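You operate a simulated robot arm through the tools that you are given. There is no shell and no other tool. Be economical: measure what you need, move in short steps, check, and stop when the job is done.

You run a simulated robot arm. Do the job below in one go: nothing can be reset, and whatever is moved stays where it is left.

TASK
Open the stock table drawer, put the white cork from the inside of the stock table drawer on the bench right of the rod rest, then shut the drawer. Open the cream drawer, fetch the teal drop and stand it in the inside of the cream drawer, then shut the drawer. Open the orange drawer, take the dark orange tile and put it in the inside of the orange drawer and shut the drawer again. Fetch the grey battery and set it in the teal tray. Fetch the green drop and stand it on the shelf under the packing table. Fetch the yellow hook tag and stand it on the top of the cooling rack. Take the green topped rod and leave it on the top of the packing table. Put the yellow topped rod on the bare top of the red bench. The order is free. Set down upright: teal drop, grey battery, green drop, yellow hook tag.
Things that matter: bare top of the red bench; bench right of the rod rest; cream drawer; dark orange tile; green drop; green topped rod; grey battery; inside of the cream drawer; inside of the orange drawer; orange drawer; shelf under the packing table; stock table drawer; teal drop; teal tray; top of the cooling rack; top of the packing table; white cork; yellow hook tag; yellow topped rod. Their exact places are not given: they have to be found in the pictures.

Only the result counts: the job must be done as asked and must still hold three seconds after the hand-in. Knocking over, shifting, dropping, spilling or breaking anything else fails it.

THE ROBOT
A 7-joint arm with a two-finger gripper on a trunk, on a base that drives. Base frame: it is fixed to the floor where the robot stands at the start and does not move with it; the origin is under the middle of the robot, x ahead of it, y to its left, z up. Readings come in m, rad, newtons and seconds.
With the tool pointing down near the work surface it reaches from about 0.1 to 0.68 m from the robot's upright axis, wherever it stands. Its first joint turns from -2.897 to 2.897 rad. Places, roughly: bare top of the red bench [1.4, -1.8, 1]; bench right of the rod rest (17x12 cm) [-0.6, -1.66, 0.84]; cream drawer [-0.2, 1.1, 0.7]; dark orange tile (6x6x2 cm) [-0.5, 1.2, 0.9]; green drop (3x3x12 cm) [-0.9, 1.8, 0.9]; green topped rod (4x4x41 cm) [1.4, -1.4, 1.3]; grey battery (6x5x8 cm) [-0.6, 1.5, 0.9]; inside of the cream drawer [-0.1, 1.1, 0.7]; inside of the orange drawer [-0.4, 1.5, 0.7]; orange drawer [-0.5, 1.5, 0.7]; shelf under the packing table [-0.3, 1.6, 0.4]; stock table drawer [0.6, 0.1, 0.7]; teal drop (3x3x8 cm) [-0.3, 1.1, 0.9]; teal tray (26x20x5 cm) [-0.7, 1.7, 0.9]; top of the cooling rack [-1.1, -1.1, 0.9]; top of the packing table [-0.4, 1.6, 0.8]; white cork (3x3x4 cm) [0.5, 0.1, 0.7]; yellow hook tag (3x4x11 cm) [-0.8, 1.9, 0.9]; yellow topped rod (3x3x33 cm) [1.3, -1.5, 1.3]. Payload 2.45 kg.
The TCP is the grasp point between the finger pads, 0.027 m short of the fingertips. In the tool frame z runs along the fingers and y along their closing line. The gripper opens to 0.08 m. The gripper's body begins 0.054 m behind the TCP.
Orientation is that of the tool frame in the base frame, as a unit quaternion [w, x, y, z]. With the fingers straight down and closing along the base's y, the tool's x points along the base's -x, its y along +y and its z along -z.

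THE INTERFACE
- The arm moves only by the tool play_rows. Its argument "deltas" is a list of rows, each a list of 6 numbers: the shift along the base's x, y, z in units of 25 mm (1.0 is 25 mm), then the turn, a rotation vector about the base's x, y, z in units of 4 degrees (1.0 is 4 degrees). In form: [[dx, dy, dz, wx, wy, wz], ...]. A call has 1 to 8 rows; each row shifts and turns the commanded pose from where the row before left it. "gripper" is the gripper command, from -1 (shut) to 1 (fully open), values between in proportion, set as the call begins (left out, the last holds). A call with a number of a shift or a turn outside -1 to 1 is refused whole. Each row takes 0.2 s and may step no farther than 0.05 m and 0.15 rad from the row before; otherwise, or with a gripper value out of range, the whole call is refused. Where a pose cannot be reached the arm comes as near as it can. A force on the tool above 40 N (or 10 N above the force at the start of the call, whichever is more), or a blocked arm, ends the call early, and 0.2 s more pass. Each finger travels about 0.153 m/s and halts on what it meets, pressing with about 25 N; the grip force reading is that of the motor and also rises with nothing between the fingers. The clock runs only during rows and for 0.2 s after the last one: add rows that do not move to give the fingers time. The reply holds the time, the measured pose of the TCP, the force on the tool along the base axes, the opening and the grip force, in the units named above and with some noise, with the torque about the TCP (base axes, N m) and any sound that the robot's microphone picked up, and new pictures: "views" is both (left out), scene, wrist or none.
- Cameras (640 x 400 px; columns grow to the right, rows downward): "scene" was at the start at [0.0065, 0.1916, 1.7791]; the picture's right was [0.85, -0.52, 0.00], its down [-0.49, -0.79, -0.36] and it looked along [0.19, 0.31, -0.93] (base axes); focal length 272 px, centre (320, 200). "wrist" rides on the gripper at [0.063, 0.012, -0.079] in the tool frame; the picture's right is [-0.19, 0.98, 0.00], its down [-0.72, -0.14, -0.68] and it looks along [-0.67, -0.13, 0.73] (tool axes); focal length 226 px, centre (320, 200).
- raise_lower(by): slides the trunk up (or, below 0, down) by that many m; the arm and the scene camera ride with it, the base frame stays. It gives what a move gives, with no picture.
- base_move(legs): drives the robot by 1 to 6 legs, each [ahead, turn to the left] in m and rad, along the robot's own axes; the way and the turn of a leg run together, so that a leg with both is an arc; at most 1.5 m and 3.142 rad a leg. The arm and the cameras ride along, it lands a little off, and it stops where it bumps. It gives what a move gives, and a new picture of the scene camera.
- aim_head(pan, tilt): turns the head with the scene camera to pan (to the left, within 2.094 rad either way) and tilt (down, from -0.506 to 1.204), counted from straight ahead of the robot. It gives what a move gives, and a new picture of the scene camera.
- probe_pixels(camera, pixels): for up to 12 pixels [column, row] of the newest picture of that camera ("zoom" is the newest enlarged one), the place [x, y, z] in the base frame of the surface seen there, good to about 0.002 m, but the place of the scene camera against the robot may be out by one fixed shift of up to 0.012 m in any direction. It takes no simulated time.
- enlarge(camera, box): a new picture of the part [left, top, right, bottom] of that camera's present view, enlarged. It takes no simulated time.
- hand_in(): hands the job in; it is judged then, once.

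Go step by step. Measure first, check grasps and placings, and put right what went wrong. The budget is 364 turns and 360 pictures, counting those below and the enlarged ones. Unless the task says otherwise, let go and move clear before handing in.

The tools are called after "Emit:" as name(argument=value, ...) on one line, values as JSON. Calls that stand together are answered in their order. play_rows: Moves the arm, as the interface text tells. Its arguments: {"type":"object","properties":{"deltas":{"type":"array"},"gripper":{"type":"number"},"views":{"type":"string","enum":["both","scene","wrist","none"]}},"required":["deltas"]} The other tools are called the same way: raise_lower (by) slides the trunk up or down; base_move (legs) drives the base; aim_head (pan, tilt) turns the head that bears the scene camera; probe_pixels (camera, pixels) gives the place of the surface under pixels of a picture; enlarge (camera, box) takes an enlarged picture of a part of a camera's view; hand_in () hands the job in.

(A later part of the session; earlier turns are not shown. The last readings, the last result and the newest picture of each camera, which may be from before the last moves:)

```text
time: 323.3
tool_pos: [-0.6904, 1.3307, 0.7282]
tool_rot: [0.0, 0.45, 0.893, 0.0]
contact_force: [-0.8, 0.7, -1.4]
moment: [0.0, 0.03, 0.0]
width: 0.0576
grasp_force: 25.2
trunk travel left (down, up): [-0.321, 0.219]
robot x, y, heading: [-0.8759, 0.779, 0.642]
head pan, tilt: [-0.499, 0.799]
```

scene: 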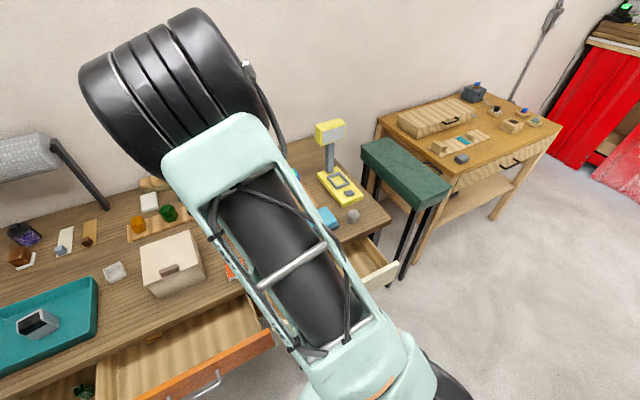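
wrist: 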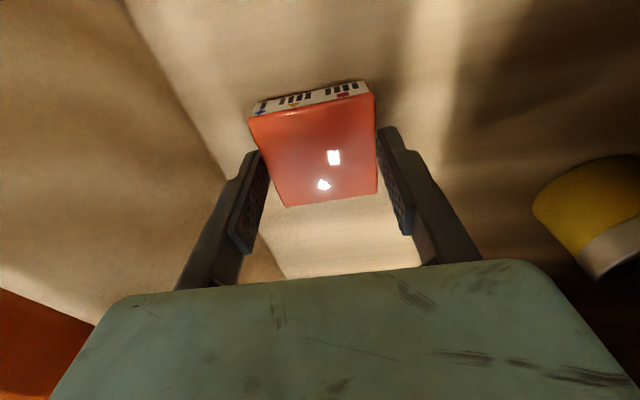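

I lower 3 mm and release (opening to ~0.075), then rise.

Emit:
play_rows(deltas=[[0, 0, -0.12, 0, 0, 0], [0, 0, 0, 0, 0, 0]], views="none")

Emit:
play_rows(deltas=[[0, 0, 0, 0, 0, 0], [0, 0, 0, 0, 0, 0], [0, 0, 0.5, 0, 0, 0]], gripper=0.85, views="wrist")

Emit:
play_rows(deltas=[[0, 0, 1, 0, 0, 0], [0, 0, 1, 0, 0, 0], [0, 0, 1, 0, 0, 0], [0, 0, 1, 0, 0, 0], [0, 0, 1, 0, 0, 0], [0, 0, 1, 0, 0, 0], [0, 0, 1, 0, 0, 0], [0, 0, 1, 0, 0, 0]], views="wrist")

```text
time: 323.9
tool_pos: [-0.6914, 1.3312, 0.7257]
tool_rot: [0.0, 0.449, 0.893, 0.0]
contact_force: [0.4, -0.1, -1.9]
moment: [0.06, -0.01, -0.02]
width: 0.0575
grasp_force: 25.2
trunk travel left (down, up): [-0.321, 0.219]
robot x, y, heading: [-0.8742, 0.7805, 0.638]
head pan, tilt: [-0.499, 0.799]
```

```text
time: 324.7
tool_pos: [-0.6904, 1.3311, 0.7374]
tool_rot: [0.0, 0.451, 0.893, 0.0]
contact_force: [0.2, -0.5, 0.8]
moment: [0.03, 0.01, 0.04]
width: 0.0741
grasp_force: 0.1
trunk travel left (down, up): [-0.321, 0.219]
robot x, y, heading: [-0.8769, 0.7819, 0.634]
head pan, tilt: [-0.499, 0.799]
```

wrist: 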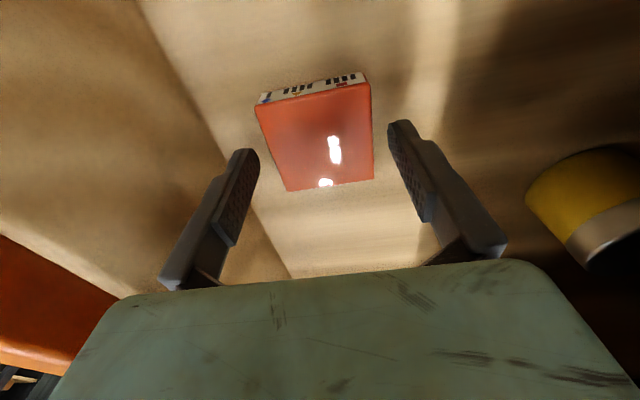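

```text
time: 326.5
tool_pos: [-0.6914, 1.33, 0.9365]
tool_rot: [0.001, 0.449, 0.894, 0.001]
contact_force: [-0.3, -0.5, 0.6]
moment: [0.03, 0.03, 0.04]
width: 0.0739
grasp_force: 0.1
trunk travel left (down, up): [-0.321, 0.219]
robot x, y, heading: [-0.8738, 0.7762, 0.642]
head pan, tilt: [-0.499, 0.799]
```

wrist: 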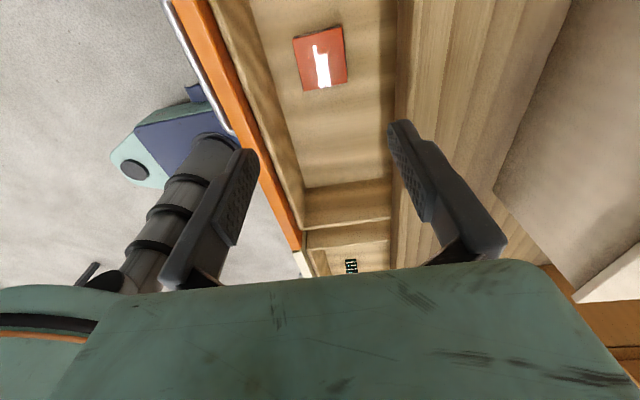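

The tile is in the drawer. Next I close the drawers; first reposition the base back in front of the cream drawer with the arm above.

Emit:
base_move(legs=[[0, 0.693], [-0.23, 0], [0, -0.696]])

```text
time: 332.0
tool_pos: [-0.754, 1.1127, 0.9362]
tool_rot: [0.0, 0.44, 0.898, 0.0]
contact_force: [-0.2, -0.1, -0.2]
moment: [0.01, -0.02, 0.01]
width: 0.074
grasp_force: 0.0
trunk travel left (down, up): [-0.321, 0.219]
robot x, y, heading: [-0.935, 0.5608, 0.659]
head pan, tilt: [-0.499, 0.799]
```

scene: 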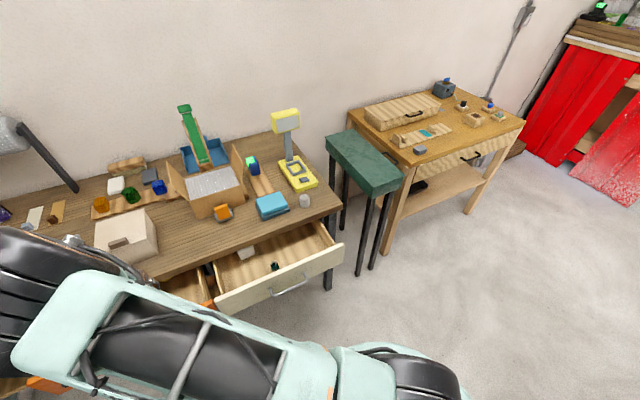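

Robot is right. I move the tool in front of the cream bar, pitching 40° with fingers shut.

Emit:
play_rows(deltas=[[0.649, -0.953, 0, 0.494, -0.671, 0], [0.649, -0.953, 0, 0.494, -0.671, 0], [0.649, -0.953, 0, 0.494, -0.671, 0], [0.649, -0.953, 0, 0.494, -0.671, 0], [0.649, -0.953, 0, 0.494, -0.671, 0], [0.649, -0.953, 0, 0.494, -0.671, 0]], gripper=-1, views="none")

Emit:
play_rows(deltas=[[0.649, -0.953, 0, 0.494, -0.671, 0], [0.649, -0.953, 0, 0.494, -0.671, 0], [0.649, -0.953, 0, 0.494, -0.671, 0], [0.649, -0.953, 0, 0.494, -0.671, 0], [0.649, -0.953, 0, 0.494, -0.671, 0], [0.649, -0.953, 0, 0.494, -0.671, 0]], views="both")

```text
time: 333.4
tool_pos: [-0.6569, 0.9698, 0.9362]
tool_rot: [0.079, 0.434, 0.884, 0.154]
contact_force: [0.3, 0.0, -0.1]
moment: [-0.01, 0.01, 0.03]
width: 0.0
grasp_force: 25.1
trunk travel left (down, up): [-0.321, 0.219]
robot x, y, heading: [-0.9263, 0.5555, 0.654]
head pan, tilt: [-0.499, 0.799]
```

```text
time: 334.8
tool_pos: [-0.5609, 0.828, 0.9368]
tool_rot: [0.158, 0.413, 0.843, 0.305]
contact_force: [-0.6, 0.3, 0.3]
moment: [0.02, 0.02, 0.0]
width: 0.0
grasp_force: 25.0
trunk travel left (down, up): [-0.321, 0.219]
robot x, y, heading: [-0.9258, 0.5605, 0.658]
head pan, tilt: [-0.499, 0.799]
```

scene: 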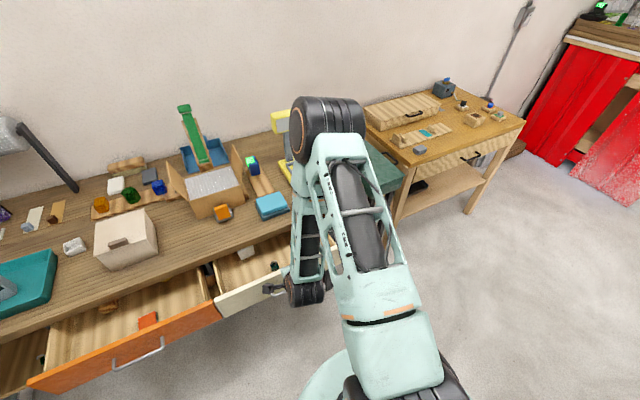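
wrist: 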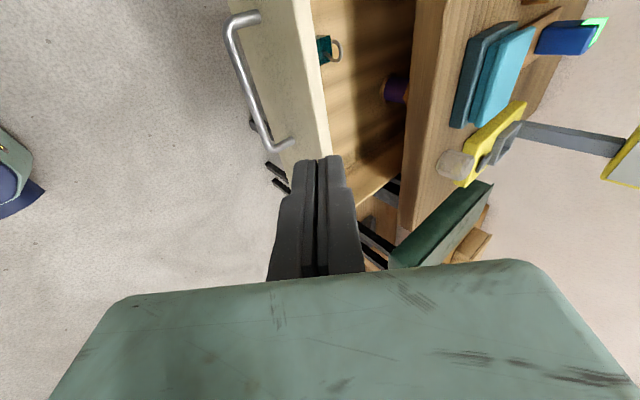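

Emit:
probe_pixels(camera="wrist", pixels=[[232, 40], [245, 80], [262, 125], [290, 142], [258, 15], [290, 80], [310, 100]])

```text
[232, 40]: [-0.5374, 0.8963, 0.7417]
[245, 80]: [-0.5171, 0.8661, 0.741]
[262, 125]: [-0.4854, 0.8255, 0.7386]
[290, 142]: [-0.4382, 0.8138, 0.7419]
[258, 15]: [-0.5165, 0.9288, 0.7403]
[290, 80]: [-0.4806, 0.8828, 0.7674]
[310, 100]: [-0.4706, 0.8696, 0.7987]
```

The bar is at q=0.097; I lower to z 0.725 in front of it.

Emit:
play_rows(deltas=[[0, 0, -1, 0, 0, 0], [0, 0, -1, 0, 0, 0], [0, 0, -1, 0, 0, 0], [0, 0, -1, 0, 0, 0], [0, 0, -1, 0, 0, 0], [0, 0, -1, 0, 0, 0], [0, 0, -1, 0, 0, 0], [0, 0, -1, 0, 0, 0]], views="none")

Emit:
play_rows(deltas=[[0, 0, -0.48, 0, 0, 0], [0.5, 0.37, 0, 0, 0, 0], [0.5, 0.37, 0, 0, 0, 0], [0.5, 0.37, 0, 0, 0, 0], [0.5, 0.37, 0, 0, 0, 0]], views="wrist")

```text
time: 336.6
tool_pos: [-0.5609, 0.8261, 0.7353]
tool_rot: [0.157, 0.413, 0.844, 0.303]
contact_force: [0.8, -0.2, -0.3]
moment: [-0.02, 0.01, 0.01]
width: 0.0
grasp_force: 25.2
trunk travel left (down, up): [-0.321, 0.219]
robot x, y, heading: [-0.9329, 0.5598, 0.66]
head pan, tilt: [-0.499, 0.799]
```

```text
time: 337.8
tool_pos: [-0.5105, 0.8639, 0.7246]
tool_rot: [0.157, 0.414, 0.844, 0.304]
contact_force: [0.6, 0.1, -0.3]
moment: [0.0, -0.03, -0.03]
width: 0.0
grasp_force: 25.2
trunk travel left (down, up): [-0.321, 0.219]
robot x, y, heading: [-0.9302, 0.5598, 0.655]
head pan, tilt: [-0.499, 0.799]
```

wrist: 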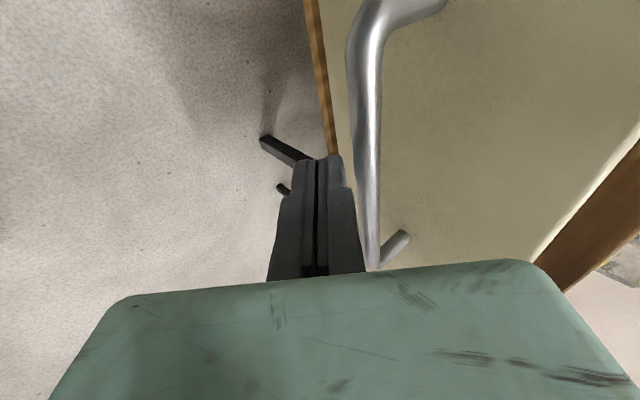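

The bar rests on the finger's front side. I push on to shut.

Emit:
play_rows(deltas=[[0.805, 0.593, 0, 0, 0, 0], [0.805, 0.593, 0, 0, 0, 0], [0.805, 0.593, 0, 0, 0, 0], [0.805, 0.593, 0, 0, 0, 0], [0.805, 0.593, 0, 0, 0, 0], [0.805, 0.593, 0, 0, 0, 0], [0.4, 0.3, 0, 0, 0, 0], [0.3, 0.22, 0, 0, 0, 0]], views="both")

```text
time: 339.6
tool_pos: [-0.3728, 0.9665, 0.7249]
tool_rot: [0.157, 0.414, 0.844, 0.303]
contact_force: [-0.2, -0.5, -0.8]
moment: [-0.03, 0.03, 0.04]
width: 0.0001
grasp_force: 24.7
trunk travel left (down, up): [-0.321, 0.219]
robot x, y, heading: [-0.9315, 0.5582, 0.655]
head pan, tilt: [-0.499, 0.799]
```

scene: 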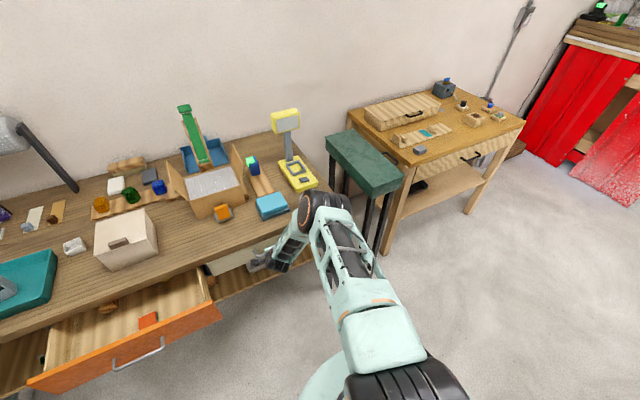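
wrist: 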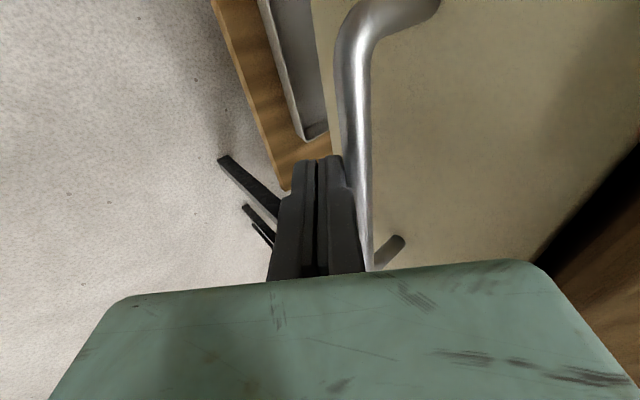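

TCP q=0.273; I push slightly further until it stops.

Emit:
play_rows(deltas=[[0.3, 0.22, 0, 0, 0, 0], [0.3, 0.22, 0, 0, 0, 0]], views="wrist")

Emit:
probe_pixels(camera="wrist", pixels=[[450, 120], [520, 100], [600, 250], [360, 100]])

```text
time: 340.2
tool_pos: [-0.3676, 0.971, 0.7176]
tool_rot: [0.151, 0.416, 0.846, 0.297]
contact_force: [-6.8, -5.3, 4.5]
moment: [0.08, -0.18, -0.07]
width: 0.0
grasp_force: 24.8
trunk travel left (down, up): [-0.321, 0.219]
robot x, y, heading: [-0.9299, 0.5595, 0.652]
head pan, tilt: [-0.499, 0.799]
stopped in row 2: the force on the tool passed its limit at 47 N (the readings are from after the stop); the commanded pose is now the measured one
```

wrist: 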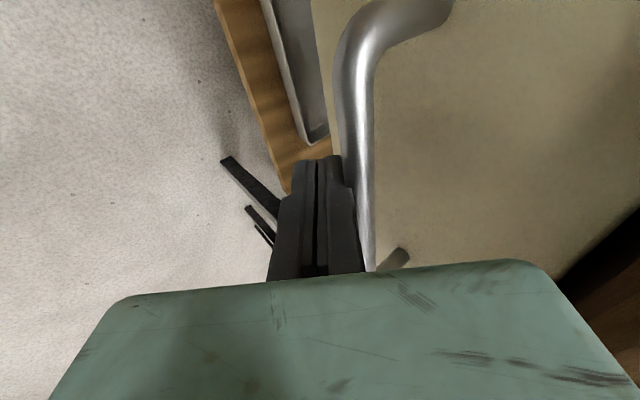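

```text
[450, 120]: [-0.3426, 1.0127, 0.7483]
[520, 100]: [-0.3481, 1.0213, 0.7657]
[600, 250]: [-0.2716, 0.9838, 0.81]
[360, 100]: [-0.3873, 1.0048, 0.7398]
```

The cream drawer is shut (face q≈0.325). I retreat and drive over to the orange drawer.

Emit:
play_rows(deltas=[[-0.805, -0.593, 0, 0, 0, 0], [-0.805, -0.593, 0, 0, 0, 0], [-0.805, -0.593, 0, 0, 0, 0], [-0.805, -0.593, 0, 0, 0, 0], [-0.805, -0.593, 0, 0, 0, 0], [-0.805, -0.593, 0, 0, 0, 0], [-0.805, -0.593, 0, 0, 0, 0], [-0.805, -0.593, 0, 0, 0, 0]], views="none")

Emit:
play_rows(deltas=[[-0.805, -0.593, 0, 0, 0, 0], [-0.805, -0.593, 0.3, 0, 0, 0]], views="none")

Emit:
base_move(legs=[[0, 1.555], [0.5, 0], [0, -1.56]])

```text
time: 342.0
tool_pos: [-0.5277, 0.8526, 0.7168]
tool_rot: [0.151, 0.415, 0.847, 0.297]
contact_force: [1.0, -0.8, -0.1]
moment: [-0.03, 0.01, 0.0]
width: 0.0
grasp_force: 25.2
trunk travel left (down, up): [-0.321, 0.219]
robot x, y, heading: [-0.927, 0.5583, 0.657]
head pan, tilt: [-0.499, 0.799]
```

```text
time: 342.6
tool_pos: [-0.5674, 0.822, 0.7252]
tool_rot: [0.152, 0.415, 0.846, 0.297]
contact_force: [-0.1, 0.2, -0.1]
moment: [0.01, -0.04, -0.01]
width: 0.0
grasp_force: 24.9
trunk travel left (down, up): [-0.321, 0.219]
robot x, y, heading: [-0.931, 0.5565, 0.656]
head pan, tilt: [-0.499, 0.799]
```

```text
time: 353.4
tool_pos: [-0.8675, 1.2164, 0.7242]
tool_rot: [0.15, 0.413, 0.848, 0.298]
contact_force: [0.0, 0.2, -0.3]
moment: [0.0, 0.02, 0.04]
width: 0.0001
grasp_force: 25.0
trunk travel left (down, up): [-0.321, 0.219]
robot x, y, heading: [-1.2301, 0.9461, 0.66]
head pan, tilt: [-0.499, 0.799]
```

scene: 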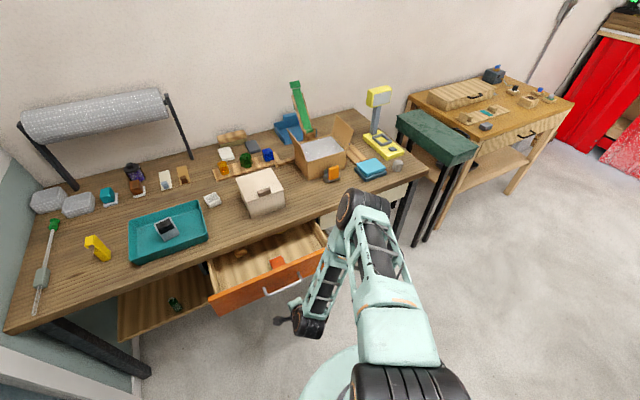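

Lined up at s=1.494. I push the orange drawer shut.

Emit:
play_rows(deltas=[[0.805, 0.593, 0, 0, 0, 0], [0.805, 0.593, 0, 0, 0, 0], [0.805, 0.593, 0, 0, 0, 0], [0.805, 0.593, 0, 0, 0, 0], [0.805, 0.593, 0, 0, 0, 0], [0.805, 0.593, 0, 0, 0, 0], [0.805, 0.593, 0, 0, 0, 0]], views="wrist")

Emit:
play_rows(deltas=[[0.805, 0.593, 0, 0, 0, 0], [0.805, 0.593, 0, 0, 0, 0], [0.5, 0.37, 0, 0, 0, 0], [0.4, 0.3, 0, 0, 0, 0], [0.3, 0.22, 0, 0, 0, 0], [0.3, 0.22, 0, 0, 0, 0], [0.3, 0.22, 0, 0, 0, 0]], views="both")

```text
time: 355.0
tool_pos: [-0.7278, 1.3203, 0.7251]
tool_rot: [0.15, 0.413, 0.848, 0.298]
contact_force: [-0.2, 0.1, -0.4]
moment: [-0.01, 0.01, -0.01]
width: 0.0001
grasp_force: 25.0
trunk travel left (down, up): [-0.321, 0.219]
robot x, y, heading: [-1.2277, 0.9509, 0.664]
head pan, tilt: [-0.499, 0.799]
```

wrist: 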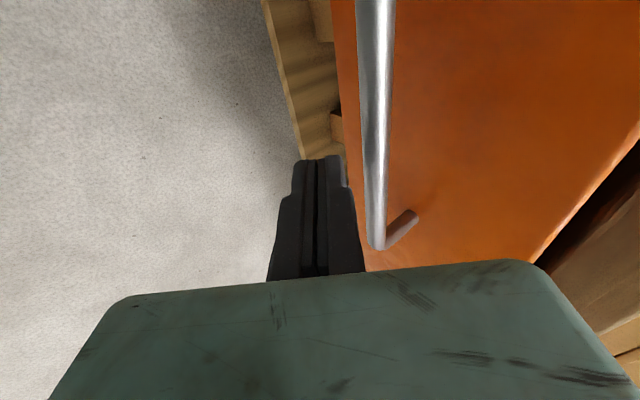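

```text
time: 356.3
tool_pos: [-0.6625, 1.3704, 0.7165]
tool_rot: [0.145, 0.414, 0.85, 0.291]
contact_force: [-6.0, -3.5, 5.2]
moment: [0.05, -0.17, -0.05]
width: 0.0
grasp_force: 25.3
trunk travel left (down, up): [-0.321, 0.219]
robot x, y, heading: [-1.2334, 0.9445, 0.662]
head pan, tilt: [-0.499, 0.799]
stopped in row 6: the force on the tool passed its limit at 45 N (the readings are from after the stop); the commanded pose is now the measured one
```

scene: 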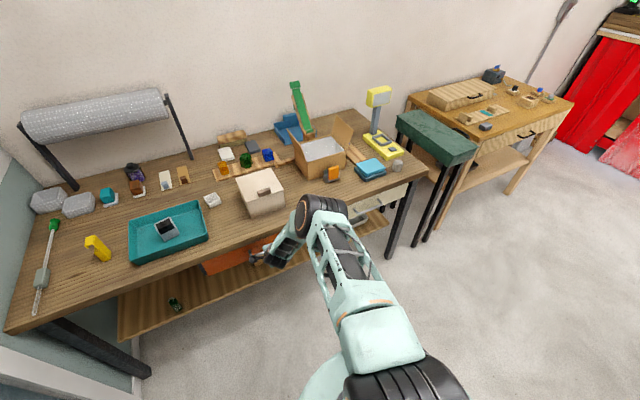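
wrist: 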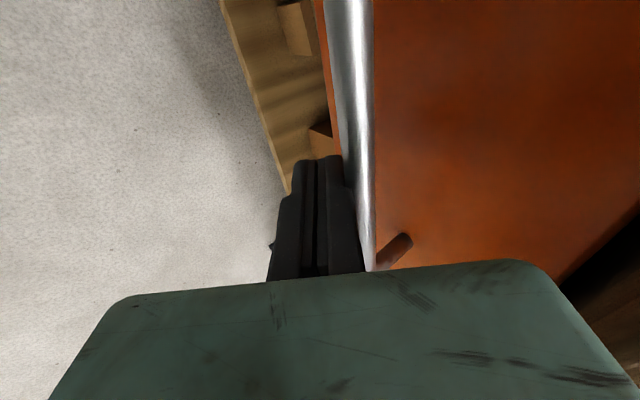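

Orange drawer shut. I retreat, raise and level the tool, then go to the yellow tag.

Emit:
play_rows(deltas=[[-0.805, -0.593, 0, 0, 0, 0], [-0.805, -0.593, 0, 0, 0, 0], [-0.805, -0.593, 0, 0, 0, 0], [-0.805, -0.593, 0, 0, 0, 0], [-0.805, -0.593, 0, 0, 0, 0], [-0.805, -0.593, 0.5, 0, 0, 0], [-0.5, -0.4, 1, 0, 0, 0], [0, 0, 1, 0, 0, 0]], views="scene")

Emit:
play_rows(deltas=[[0, 0, 1, -0.75, 0.97, 0], [0, 0, 1, -0.75, 0.97, 0], [0, 0, 1, -0.75, 0.97, 0], [0, 0, 1, -0.75, 0.97, 0], [0, 0, 1, -0.75, 0.97, 0], [0, 0, 1, -0.75, 0.97, 0], [0, 0, 1, -0.75, 0.97, 0], [0, 0, 1, -0.59, 0.76, 0]], gripper=1, views="none")

Emit:
base_move(legs=[[0, 0.663], [0.406, 0], [0, -0.7]])

```text
time: 358.1
tool_pos: [-0.7946, 1.2722, 0.7781]
tool_rot: [0.146, 0.415, 0.849, 0.292]
contact_force: [-0.3, 0.1, 0.4]
moment: [0.02, 0.0, -0.01]
width: 0.0
grasp_force: 25.0
trunk travel left (down, up): [-0.321, 0.219]
robot x, y, heading: [-1.2288, 0.9511, 0.662]
head pan, tilt: [-0.499, 0.799]
```

scene: 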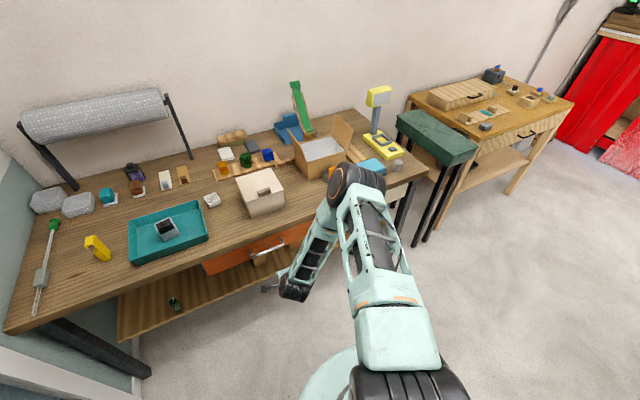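

```text
time: 359.9
tool_pos: [-0.7951, 1.2725, 0.9801]
tool_rot: [0.0, 0.438, 0.899, -0.002]
contact_force: [0.3, 0.5, 0.2]
moment: [-0.01, 0.01, -0.03]
width: 0.0802
grasp_force: 0.1
trunk travel left (down, up): [-0.321, 0.219]
robot x, y, heading: [-1.2328, 0.9493, 0.659]
head pan, tilt: [-0.499, 0.799]
```

```text
time: 366.1
tool_pos: [-0.6946, 1.6643, 0.9794]
tool_rot: [0.0, 0.442, 0.897, -0.003]
contact_force: [-0.2, 1.5, -0.7]
moment: [0.0, 0.02, -0.01]
width: 0.0803
grasp_force: 0.1
trunk travel left (down, up): [-0.321, 0.219]
robot x, y, heading: [-1.133, 1.3465, 0.652]
head pan, tilt: [-0.499, 0.799]
```

scene: 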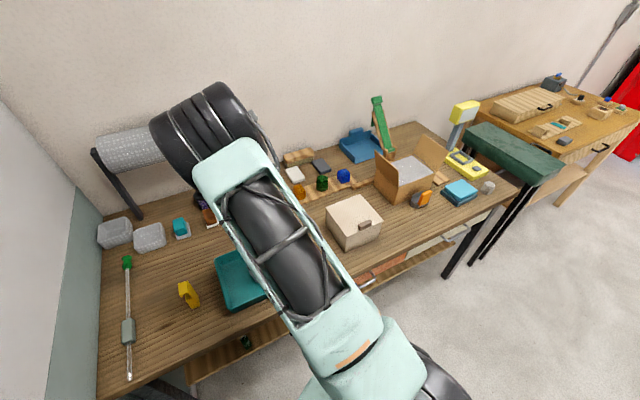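

The hand hangs above the tray, clear. I rise and move over the tag.

Emit:
play_rows(deltas=[[0, 0, 1, 0, 0, 0], [0, 0, 1, 0, 0, 0], [-0.66, 0.916, 0.5, 0, 0, 0], [-0.66, 0.916, 0.5, 0, 0, 0], [-0.66, 0.916, 0, 0, 0, 0], [-0.66, 0.916, 0, 0, 0, 0], [-0.66, 0.916, 0, 0, 0, 0], [-0.66, 0.916, 0, 0, 0, 0]], views="none")

Emit:
play_rows(deltas=[[-0.66, 0.916, 0, 0, 0, 0], [-0.66, 0.916, 0, 0, 0, 0], [-0.66, 0.916, 0, 0, 0, 0], [-0.66, 0.916, 0, 0, 0, 0]], views="wrist")

Emit:
enlarge(camera="wrist", box=[250, 20, 410, 140])

```text
time: 367.9
tool_pos: [-0.7932, 1.8036, 1.0546]
tool_rot: [0.0, 0.441, 0.897, -0.003]
contact_force: [-0.1, 0.2, 0.0]
moment: [-0.03, -0.03, -0.02]
width: 0.0802
grasp_force: 0.1
trunk travel left (down, up): [-0.321, 0.219]
robot x, y, heading: [-1.1316, 1.3445, 0.653]
head pan, tilt: [-0.499, 0.799]
```

```text
time: 368.9
tool_pos: [-0.8604, 1.8974, 1.055]
tool_rot: [0.0, 0.442, 0.897, -0.002]
contact_force: [-0.6, -1.4, 0.2]
moment: [0.0, -0.01, -0.01]
width: 0.0798
grasp_force: 0.1
trunk travel left (down, up): [-0.321, 0.219]
robot x, y, heading: [-1.1298, 1.3448, 0.656]
head pan, tilt: [-0.499, 0.799]
```

wrist: 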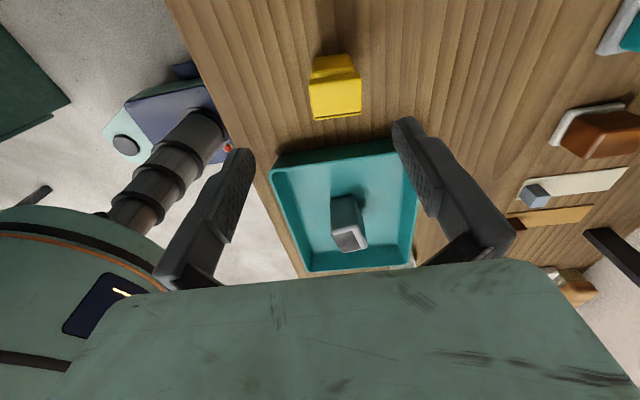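

```text
3.33 times, centred on (330, 80) of wrist
```

zoom: 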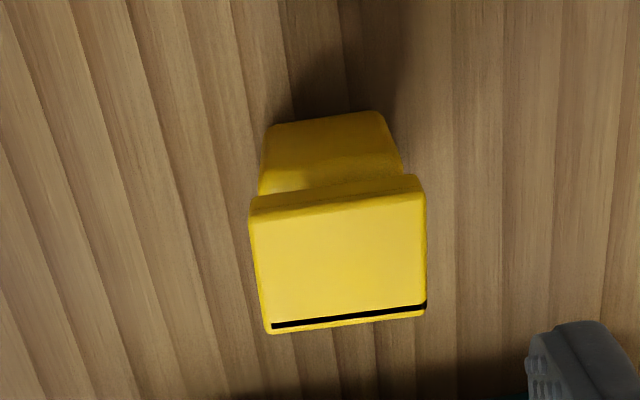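

Emit:
probe_pixels(camera="zoom", pixels=[[255, 205], [418, 190], [272, 315], [420, 300], [340, 250], [275, 130], [380, 118], [265, 185], [398, 170], [340, 160]])

```text
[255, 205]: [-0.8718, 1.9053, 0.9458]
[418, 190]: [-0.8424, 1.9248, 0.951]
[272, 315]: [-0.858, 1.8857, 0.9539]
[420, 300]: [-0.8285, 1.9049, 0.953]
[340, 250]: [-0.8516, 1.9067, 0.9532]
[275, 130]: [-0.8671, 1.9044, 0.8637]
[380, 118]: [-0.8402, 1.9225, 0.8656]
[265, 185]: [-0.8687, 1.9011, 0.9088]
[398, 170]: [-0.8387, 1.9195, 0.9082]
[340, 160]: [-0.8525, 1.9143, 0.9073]
```

Tag centre ≈(-0.8494,1.9039), top 0.953. I align (yaw −4.5°) and lower to 0.915.

Emit:
play_rows(deltas=[[0.44, 0.26, -0.5, 0, 0, -0.55], [0, 0, -0.5, 0, 0, -0.55], [0, 0, -0.9, 0, 0, 0], [0, 0, -0.9, 0, 0, 0], [0, 0, -0.9, 0, 0, 0]], views="wrist")

Emit:
play_rows(deltas=[[0, 0, -0.9, 0, 0, 0], [0, 0, -0.9, 0, 0, 0], [0, 0, 0, 0, 0, 0]], views="wrist")

```text
time: 370.1
tool_pos: [-0.8479, 1.8996, 0.9618]
tool_rot: [-0.001, 0.476, 0.88, -0.002]
contact_force: [-0.8, 0.9, 0.5]
moment: [0.04, -0.01, -0.01]
width: 0.08
grasp_force: 0.1
trunk travel left (down, up): [-0.321, 0.219]
robot x, y, heading: [-1.1295, 1.3463, 0.649]
head pan, tilt: [-0.499, 0.799]
```

wrist: 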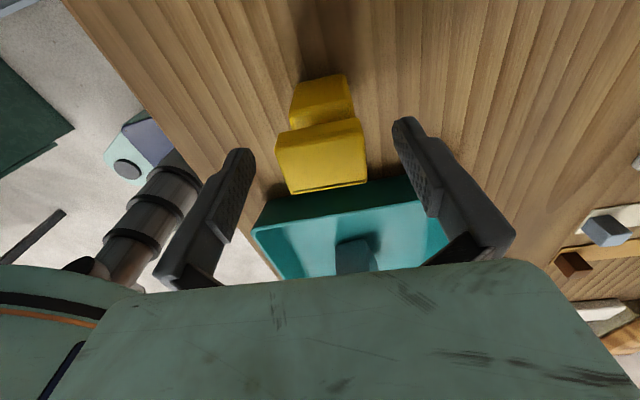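

```text
time: 370.9
tool_pos: [-0.8493, 1.8992, 0.9184]
tool_rot: [0.0, 0.476, 0.88, -0.002]
contact_force: [0.1, 0.2, -0.1]
moment: [0.0, -0.02, -0.03]
width: 0.08
grasp_force: 0.1
trunk travel left (down, up): [-0.321, 0.219]
robot x, y, heading: [-1.1305, 1.3441, 0.656]
head pan, tilt: [-0.499, 0.799]
```

wrist: 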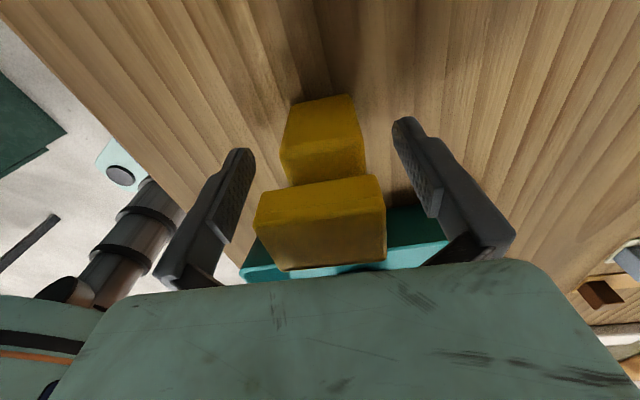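

Emit:
play_rows(deltas=[[-0.05, 0.15, 0, 0, 0, 0], [0, 0, 0, 0, 0, 0]], views="none")

Emit:
play_rows(deltas=[[0, 0, 0, 0, 0, 0], [0, 0, 0, 0, 0, 0], [0, 0, 0, 0, 0, 0]], gripper=-1, views="wrist")

```text
time: 371.5
tool_pos: [-0.8511, 1.9031, 0.9181]
tool_rot: [0.0, 0.476, 0.88, -0.002]
contact_force: [-0.3, 0.0, 0.1]
moment: [-0.01, -0.01, -0.01]
width: 0.0798
grasp_force: 0.1
trunk travel left (down, up): [-0.321, 0.219]
robot x, y, heading: [-1.129, 1.3444, 0.653]
head pan, tilt: [-0.499, 0.799]
```

```text
time: 372.3
tool_pos: [-0.8508, 1.9033, 0.9164]
tool_rot: [0.0, 0.476, 0.879, -0.003]
contact_force: [-0.3, 1.0, -0.3]
moment: [-0.01, 0.0, 0.04]
width: 0.0395
grasp_force: 24.9
trunk travel left (down, up): [-0.321, 0.219]
robot x, y, heading: [-1.1278, 1.345, 0.654]
head pan, tilt: [-0.499, 0.799]
```

wrist: 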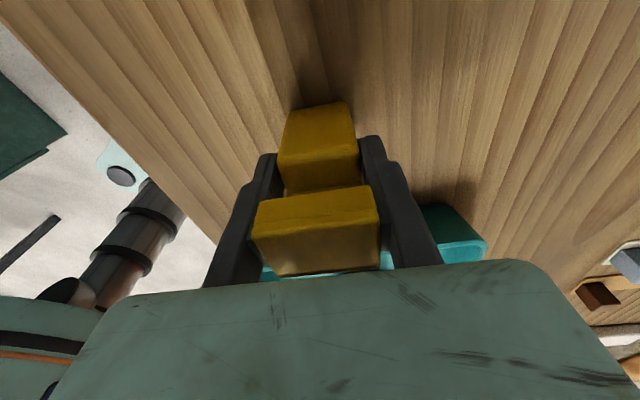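

Tag gripped (0.0395). I lift and drive backward toward the grey table with the cooling rack.

Emit:
play_rows(deltas=[[0, 0, 0.8, 0, 0, 0], [0, 0, 1, 0, 0, 0], [0, 0, 1, 0, 0, 0], [0, 0, 1, 0, 0, 0], [0, 0, 1, 0, 0, 0], [0, 0, 1, 0, 0, 0], [0, 0, 1, 0, 0, 0], [0, 0, 1, 0, 0, 0]], views="wrist")

Emit:
base_move(legs=[[0, 1.08], [-1.4, 0], [-0.45, 0], [0, 2.34]])

```text
time: 374.1
tool_pos: [-0.8509, 1.9016, 1.1097]
tool_rot: [0.001, 0.475, 0.88, -0.002]
contact_force: [0.2, -0.8, 0.0]
moment: [0.0, 0.03, -0.01]
width: 0.0387
grasp_force: 24.7
trunk travel left (down, up): [-0.321, 0.219]
robot x, y, heading: [-1.1295, 1.3421, 0.655]
head pan, tilt: [-0.499, 0.799]
```

wrist: 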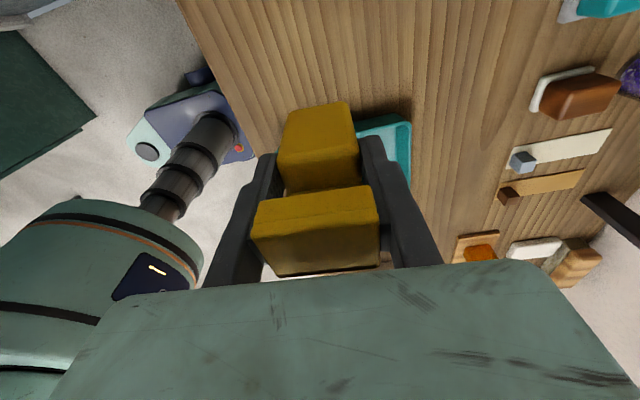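

```text
time: 375.9
tool_pos: [-1.0725, 1.9605, 1.1123]
tool_rot: [0.01, 0.302, 0.953, -0.002]
contact_force: [5.7, -12.4, 6.3]
moment: [1.54, 0.95, 0.54]
width: 0.0394
grasp_force: 25.3
trunk travel left (down, up): [-0.321, 0.219]
robot x, y, heading: [-1.1314, 1.3427, 1.055]
head pan, tilt: [-0.499, 0.799]
stopped in leg 1: the force on the tool passed its limit at 112 N (the readings are from after the stop); the commanded pose is now the measured one
```

scene: 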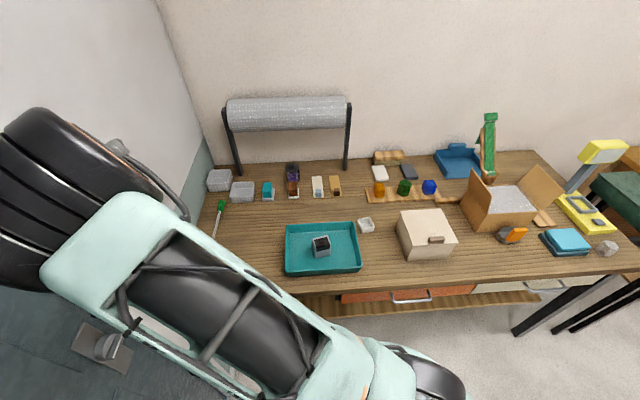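

The hand touched the side wall while turning; the tag is still held. I pull the hand away from the wall and toward the robot.

Emit:
play_rows(deltas=[[0.59, -0.8, 0, 0, 0, 0], [0.59, -0.8, 0, 0, 0, 0], [0.59, -0.8, 0, 0, 0, 0], [0.59, -0.8, 0, 0, 0, 0], [0.59, -0.8, 0, 0, 0, 0], [0.4, -0.9, 0, 0, 0, 0], [0.4, -0.9, 0, 0, 0, 0]], views="wrist")

```text
time: 377.5
tool_pos: [-0.9785, 1.8192, 1.111]
tool_rot: [0.01, 0.3, 0.954, -0.004]
contact_force: [0.7, -0.9, 0.1]
moment: [0.0, -0.01, -0.02]
width: 0.0391
grasp_force: 25.1
trunk travel left (down, up): [-0.321, 0.219]
robot x, y, heading: [-1.1333, 1.3433, 1.055]
head pan, tilt: [-0.499, 0.799]
```

wrist: 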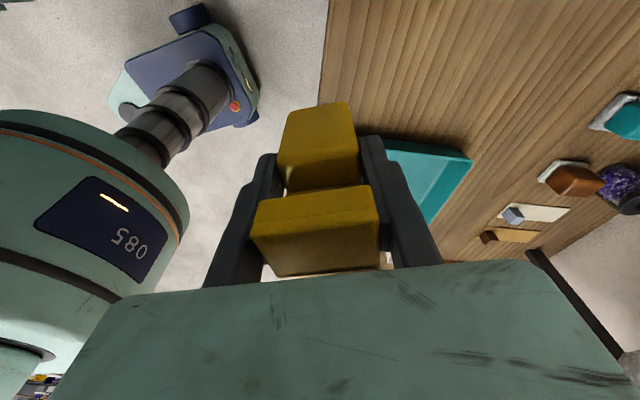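

Emit:
base_move(legs=[[0, -1.28], [0.18, 0], [0, -1.15]])

```text
time: 385.2
tool_pos: [-0.7626, 0.8447, 1.1101]
tool_rot: [0.0, 0.999, 0.046, -0.01]
contact_force: [0.4, 0.5, 0.3]
moment: [-0.01, 0.03, 0.01]
width: 0.0391
grasp_force: 24.2
trunk travel left (down, up): [-0.321, 0.219]
robot x, y, heading: [-0.9553, 1.3046, -1.378]
head pan, tilt: [-0.499, 0.799]
```

scene: 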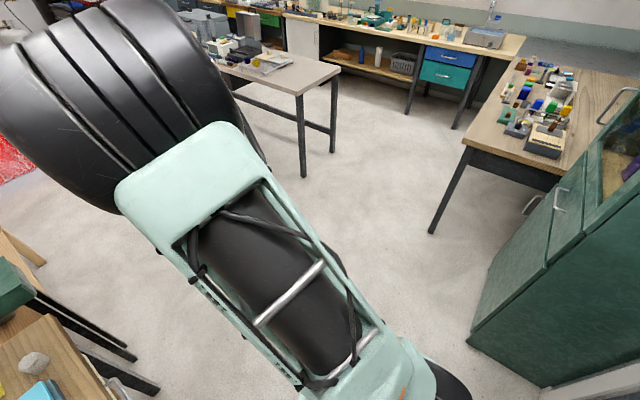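

Clear now. I drive to the cooling rack side of the grey table.

Emit:
base_move(legs=[[0, -0.1], [1.4, 0], [0.3, 0], [0, -0.73]])

Emit:
aim_head(pan=0.0, tilt=0.75)

```text
time: 396.4
tool_pos: [-1.0051, -0.8477, 1.1099]
tool_rot: [-0.004, 0.933, -0.36, -0.009]
contact_force: [0.2, 0.3, -0.3]
moment: [-0.01, 0.01, -0.04]
width: 0.0392
grasp_force: 24.7
trunk travel left (down, up): [-0.321, 0.219]
robot x, y, heading: [-0.7961, -0.3961, -2.211]
head pan, tilt: [-0.499, 0.799]
```

scene: 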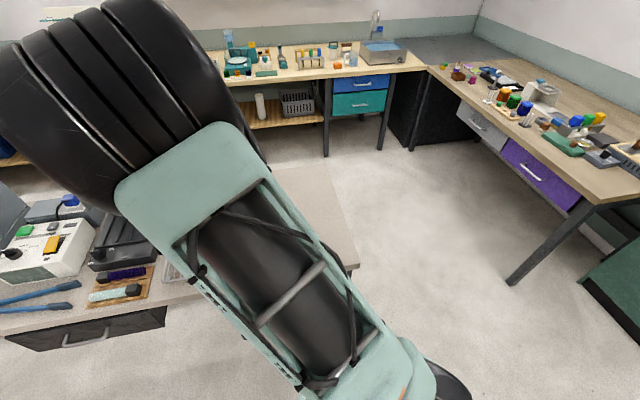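

```text
time: 397.4
tool_pos: [-1.0046, -0.8481, 1.1103]
tool_rot: [-0.005, 0.933, -0.36, -0.009]
contact_force: [-0.5, -0.1, -0.5]
moment: [0.02, 0.0, 0.02]
width: 0.0394
grasp_force: 24.5
trunk travel left (down, up): [-0.321, 0.219]
robot x, y, heading: [-0.7963, -0.4001, -2.217]
head pan, tilt: [0.0, 0.75]
```

scene: 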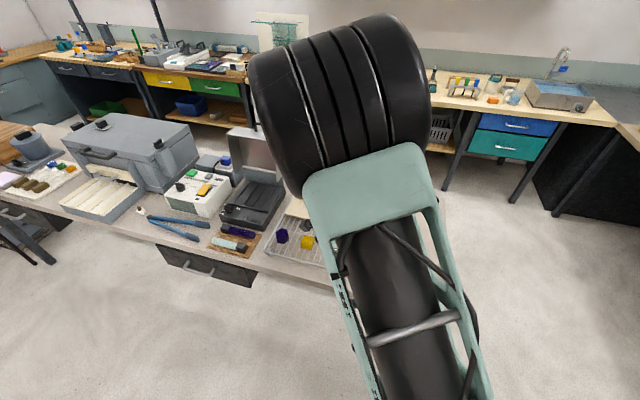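

I look at the rack via the wrist camera.

Emit:
play_rows(deltas=[[0, 0, 0, 0, 0, 0]], views="wrist")

Emit:
enlarge(camera="scene", box=[200, 180, 360, 300])

```text
time: 397.8
tool_pos: [-1.0058, -0.8459, 1.1103]
tool_rot: [-0.005, 0.933, -0.36, -0.009]
contact_force: [0.7, -0.3, -0.6]
moment: [0.0, 0.01, 0.02]
width: 0.0397
grasp_force: 25.0
trunk travel left (down, up): [-0.321, 0.219]
robot x, y, heading: [-0.7971, -0.3907, -2.22]
head pan, tilt: [0.0, 0.75]
```

wrist: 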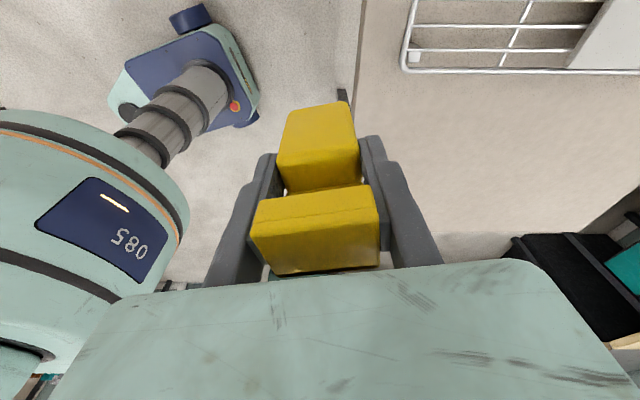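

```text
3.33 times, centred on (280, 240) of scene
```

zoom: 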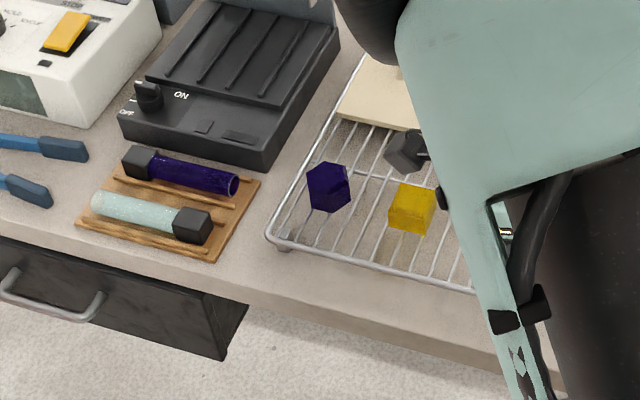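

The rack is at the image top (to the left). I move the hand left to see it.

Emit:
play_rows(deltas=[[0.8, -0.6, 0, 0, 0, 0], [0.8, -0.6, 0, 0, 0, 0], [0.8, -0.6, 0, 0, 0, 0], [0.8, -0.6, 0, 0, 0, 0], [0.8, -0.6, 0, 0, 0, 0], [0.8, -0.6, 0, 0, 0, 0], [0.8, -0.6, 0, 0, 0, 0], [0.8, -0.6, 0, 0, 0, 0]], views="both")

```text
time: 399.6
tool_pos: [-0.843, -0.9672, 1.1095]
tool_rot: [-0.005, 0.932, -0.361, -0.009]
contact_force: [0.5, -0.5, -0.1]
moment: [0.04, 0.02, 0.01]
width: 0.0391
grasp_force: 25.5
trunk travel left (down, up): [-0.321, 0.219]
robot x, y, heading: [-0.7949, -0.3982, -2.211]
head pan, tilt: [0.0, 0.75]
```

scene: 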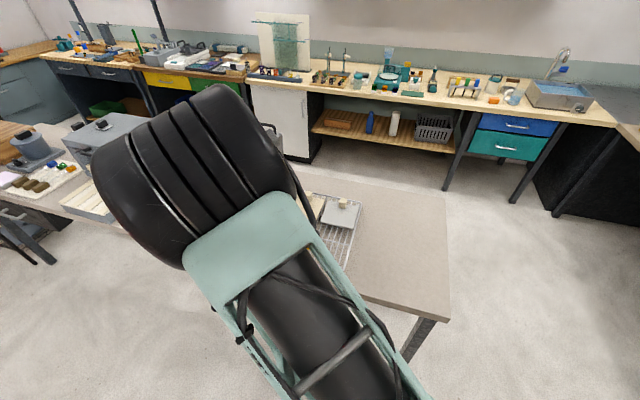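
wrist: 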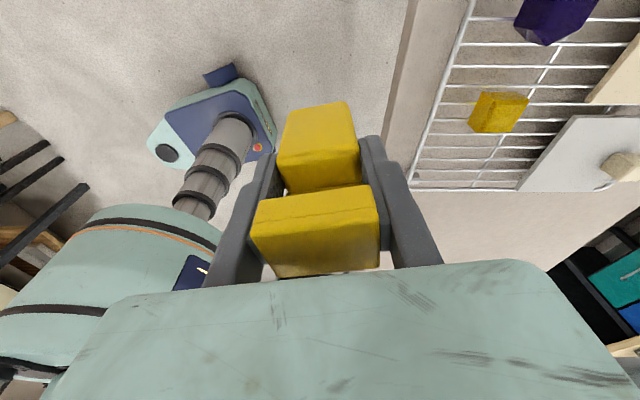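

The rack's free front-right area is around (460,160). I probe.

Emit:
probe_pixels(camera="wrist", pixels=[[412, 187], [440, 100], [470, 5], [518, 190], [475, 125], [500, 132], [525, 97], [527, 160], [545, 140], [590, 118], [450, 172], [620, 180]])

Emit:
enlarge(camera="wrist", box=[400, 0, 640, 200])

```text
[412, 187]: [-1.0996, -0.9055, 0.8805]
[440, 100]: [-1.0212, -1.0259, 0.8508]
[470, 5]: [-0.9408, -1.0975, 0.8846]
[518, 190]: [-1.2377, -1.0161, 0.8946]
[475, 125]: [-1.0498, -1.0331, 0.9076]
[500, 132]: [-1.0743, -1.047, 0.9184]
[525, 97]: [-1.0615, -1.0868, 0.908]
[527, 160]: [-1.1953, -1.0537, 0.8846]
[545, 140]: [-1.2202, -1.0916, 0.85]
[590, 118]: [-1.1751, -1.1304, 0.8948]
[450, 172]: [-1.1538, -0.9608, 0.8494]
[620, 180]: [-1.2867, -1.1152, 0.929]
```

```text
2.00 times, centred on (520, 100) of wrist
```

zoom: 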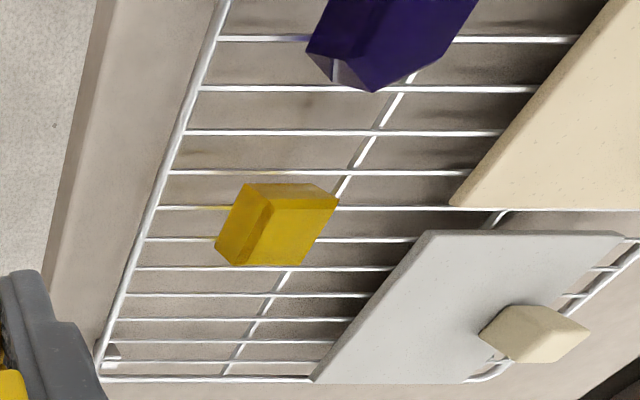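

Rack wires top ≈0.885; the area right of the yellow block is free. I zoom on the wires there to choose where the tag's base rests.

Emit:
enlarge(camera="wrist", box=[410, 120, 570, 200])

```text
4.00 times, centred on (490, 160) of wrist
```

zoom: 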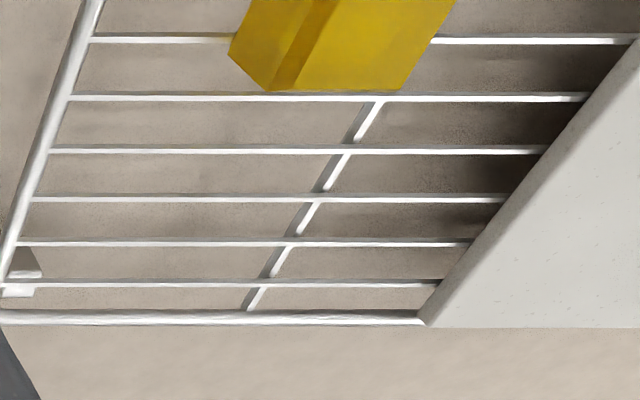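

Emit:
probe_pixels(camera="zoom", pixels=[[250, 97], [240, 150], [230, 198], [220, 243], [210, 284], [200, 318], [400, 150], [400, 199], [400, 244], [350, 140], [280, 265], [60, 90]])

```text
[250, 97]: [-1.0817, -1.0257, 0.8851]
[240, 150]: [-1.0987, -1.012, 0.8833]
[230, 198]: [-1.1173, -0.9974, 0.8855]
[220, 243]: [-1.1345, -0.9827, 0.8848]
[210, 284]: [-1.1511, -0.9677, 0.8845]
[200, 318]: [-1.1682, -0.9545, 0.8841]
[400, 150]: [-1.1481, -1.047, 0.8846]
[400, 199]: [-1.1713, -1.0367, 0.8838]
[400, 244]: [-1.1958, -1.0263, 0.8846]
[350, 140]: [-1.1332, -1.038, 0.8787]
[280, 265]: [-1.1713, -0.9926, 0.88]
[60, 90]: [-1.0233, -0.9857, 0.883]
```

Wires run along (-0.816,-0.578), 2.2 cm apart; I aim midway between two wires at (-1.129,-0.9925), turning the tag ~26° to the wires for firmer support, and correct a 1° tilt.

Emit:
play_rows(deltas=[[-0.953, -0.084, 0, -0.23, -0.19, 0.29], [-0.953, -0.084, 0, 0, 0, 0.29], [-0.953, -0.084, 0, 0, 0, 0.29], [-0.953, -0.084, 0, 0, 0, 0.29], [-0.953, -0.084, 0, 0, 0, 0.29], [-0.953, -0.084, 0, 0, 0, 0.29]], views="none")

Emit:
play_rows(deltas=[[-0.953, -0.084, 0, 0, 0, 0.29], [-0.953, -0.084, 0, 0, 0, 0.29], [-0.953, -0.084, 0, 0, 0, 0.29], [-0.953, -0.084, 0, 0, 0, 0.29], [-0.953, -0.084, 0, 0, 0, 0.29], [-0.953, -0.084, 0, 0, 0, 0.29], [0, 0, 0, 0, 0, 0]], views="both")

```text
time: 401.0
tool_pos: [-0.9883, -0.9802, 1.1104]
tool_rot: [0.0, 0.953, -0.302, 0.0]
contact_force: [0.4, 0.2, -1.1]
moment: [0.01, -0.06, 0.02]
width: 0.0392
grasp_force: 24.5
trunk travel left (down, up): [-0.321, 0.219]
robot x, y, heading: [-0.7965, -0.3969, -2.213]
head pan, tilt: [0.0, 0.75]
```

```text
time: 402.6
tool_pos: [-1.1307, -0.991, 1.1113]
tool_rot: [0.0, 0.97, -0.243, 0.0]
contact_force: [-0.2, 0.1, -0.5]
moment: [0.03, 0.0, 0.01]
width: 0.039
grasp_force: 24.8
trunk travel left (down, up): [-0.321, 0.219]
robot x, y, heading: [-0.7952, -0.3989, -2.214]
head pan, tilt: [0.0, 0.75]
```

scene: 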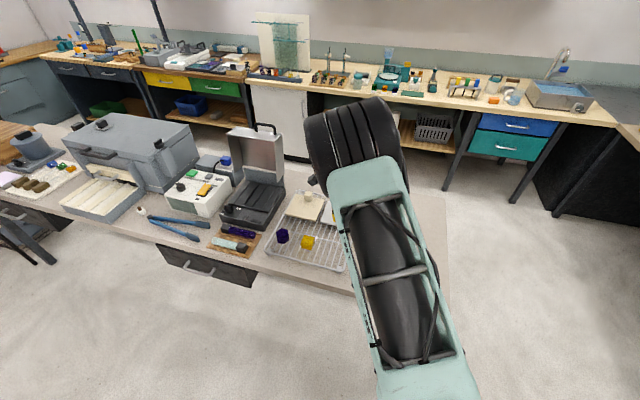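
wrist: 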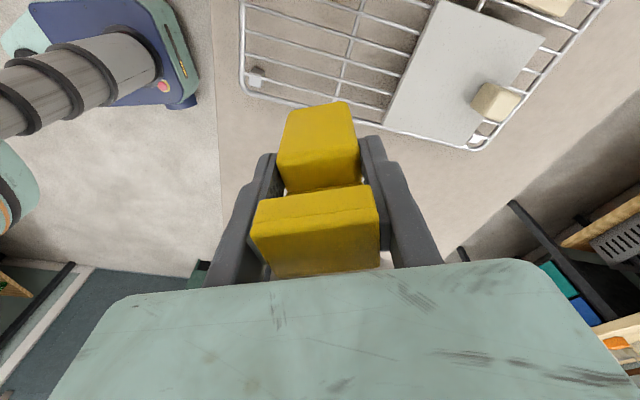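

Position good (between wires). I lower to just above the wires.

Emit:
play_rows(deltas=[[0.05, -0.07, -1, 0, 0, 0], [0, 0, -1, 0, 0, 0], [0, 0, -1, 0, 0, 0], [0, 0, -1, 0, 0, 0], [0, 0, -1, 0, 0, 0], [0, 0, -1, 0, 0, 0], [0, 0, 0, 0, 0, 0]], views="wrist")

Emit:
probe_pixels(camera="wrist", pixels=[[315, 108], [345, 104], [290, 145], [320, 130], [270, 95], [380, 110], [240, 60]])

```text
time: 404.2
tool_pos: [-1.1299, -0.9944, 0.9599]
tool_rot: [0.001, 0.97, -0.244, 0.0]
contact_force: [1.4, -0.2, -0.2]
moment: [0.01, 0.0, -0.02]
width: 0.039
grasp_force: 24.7
trunk travel left (down, up): [-0.321, 0.219]
robot x, y, heading: [-0.7962, -0.3976, -2.211]
head pan, tilt: [0.0, 0.75]
```

wrist: 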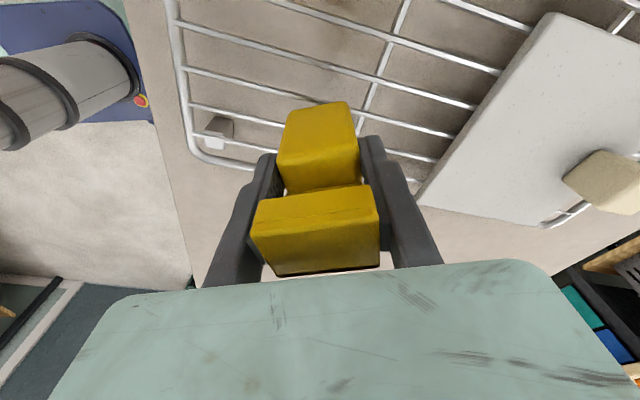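

```text
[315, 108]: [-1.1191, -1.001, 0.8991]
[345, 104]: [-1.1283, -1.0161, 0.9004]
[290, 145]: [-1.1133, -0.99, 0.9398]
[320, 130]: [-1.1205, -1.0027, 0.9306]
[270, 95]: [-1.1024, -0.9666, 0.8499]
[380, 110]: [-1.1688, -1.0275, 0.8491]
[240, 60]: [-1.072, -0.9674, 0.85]
```

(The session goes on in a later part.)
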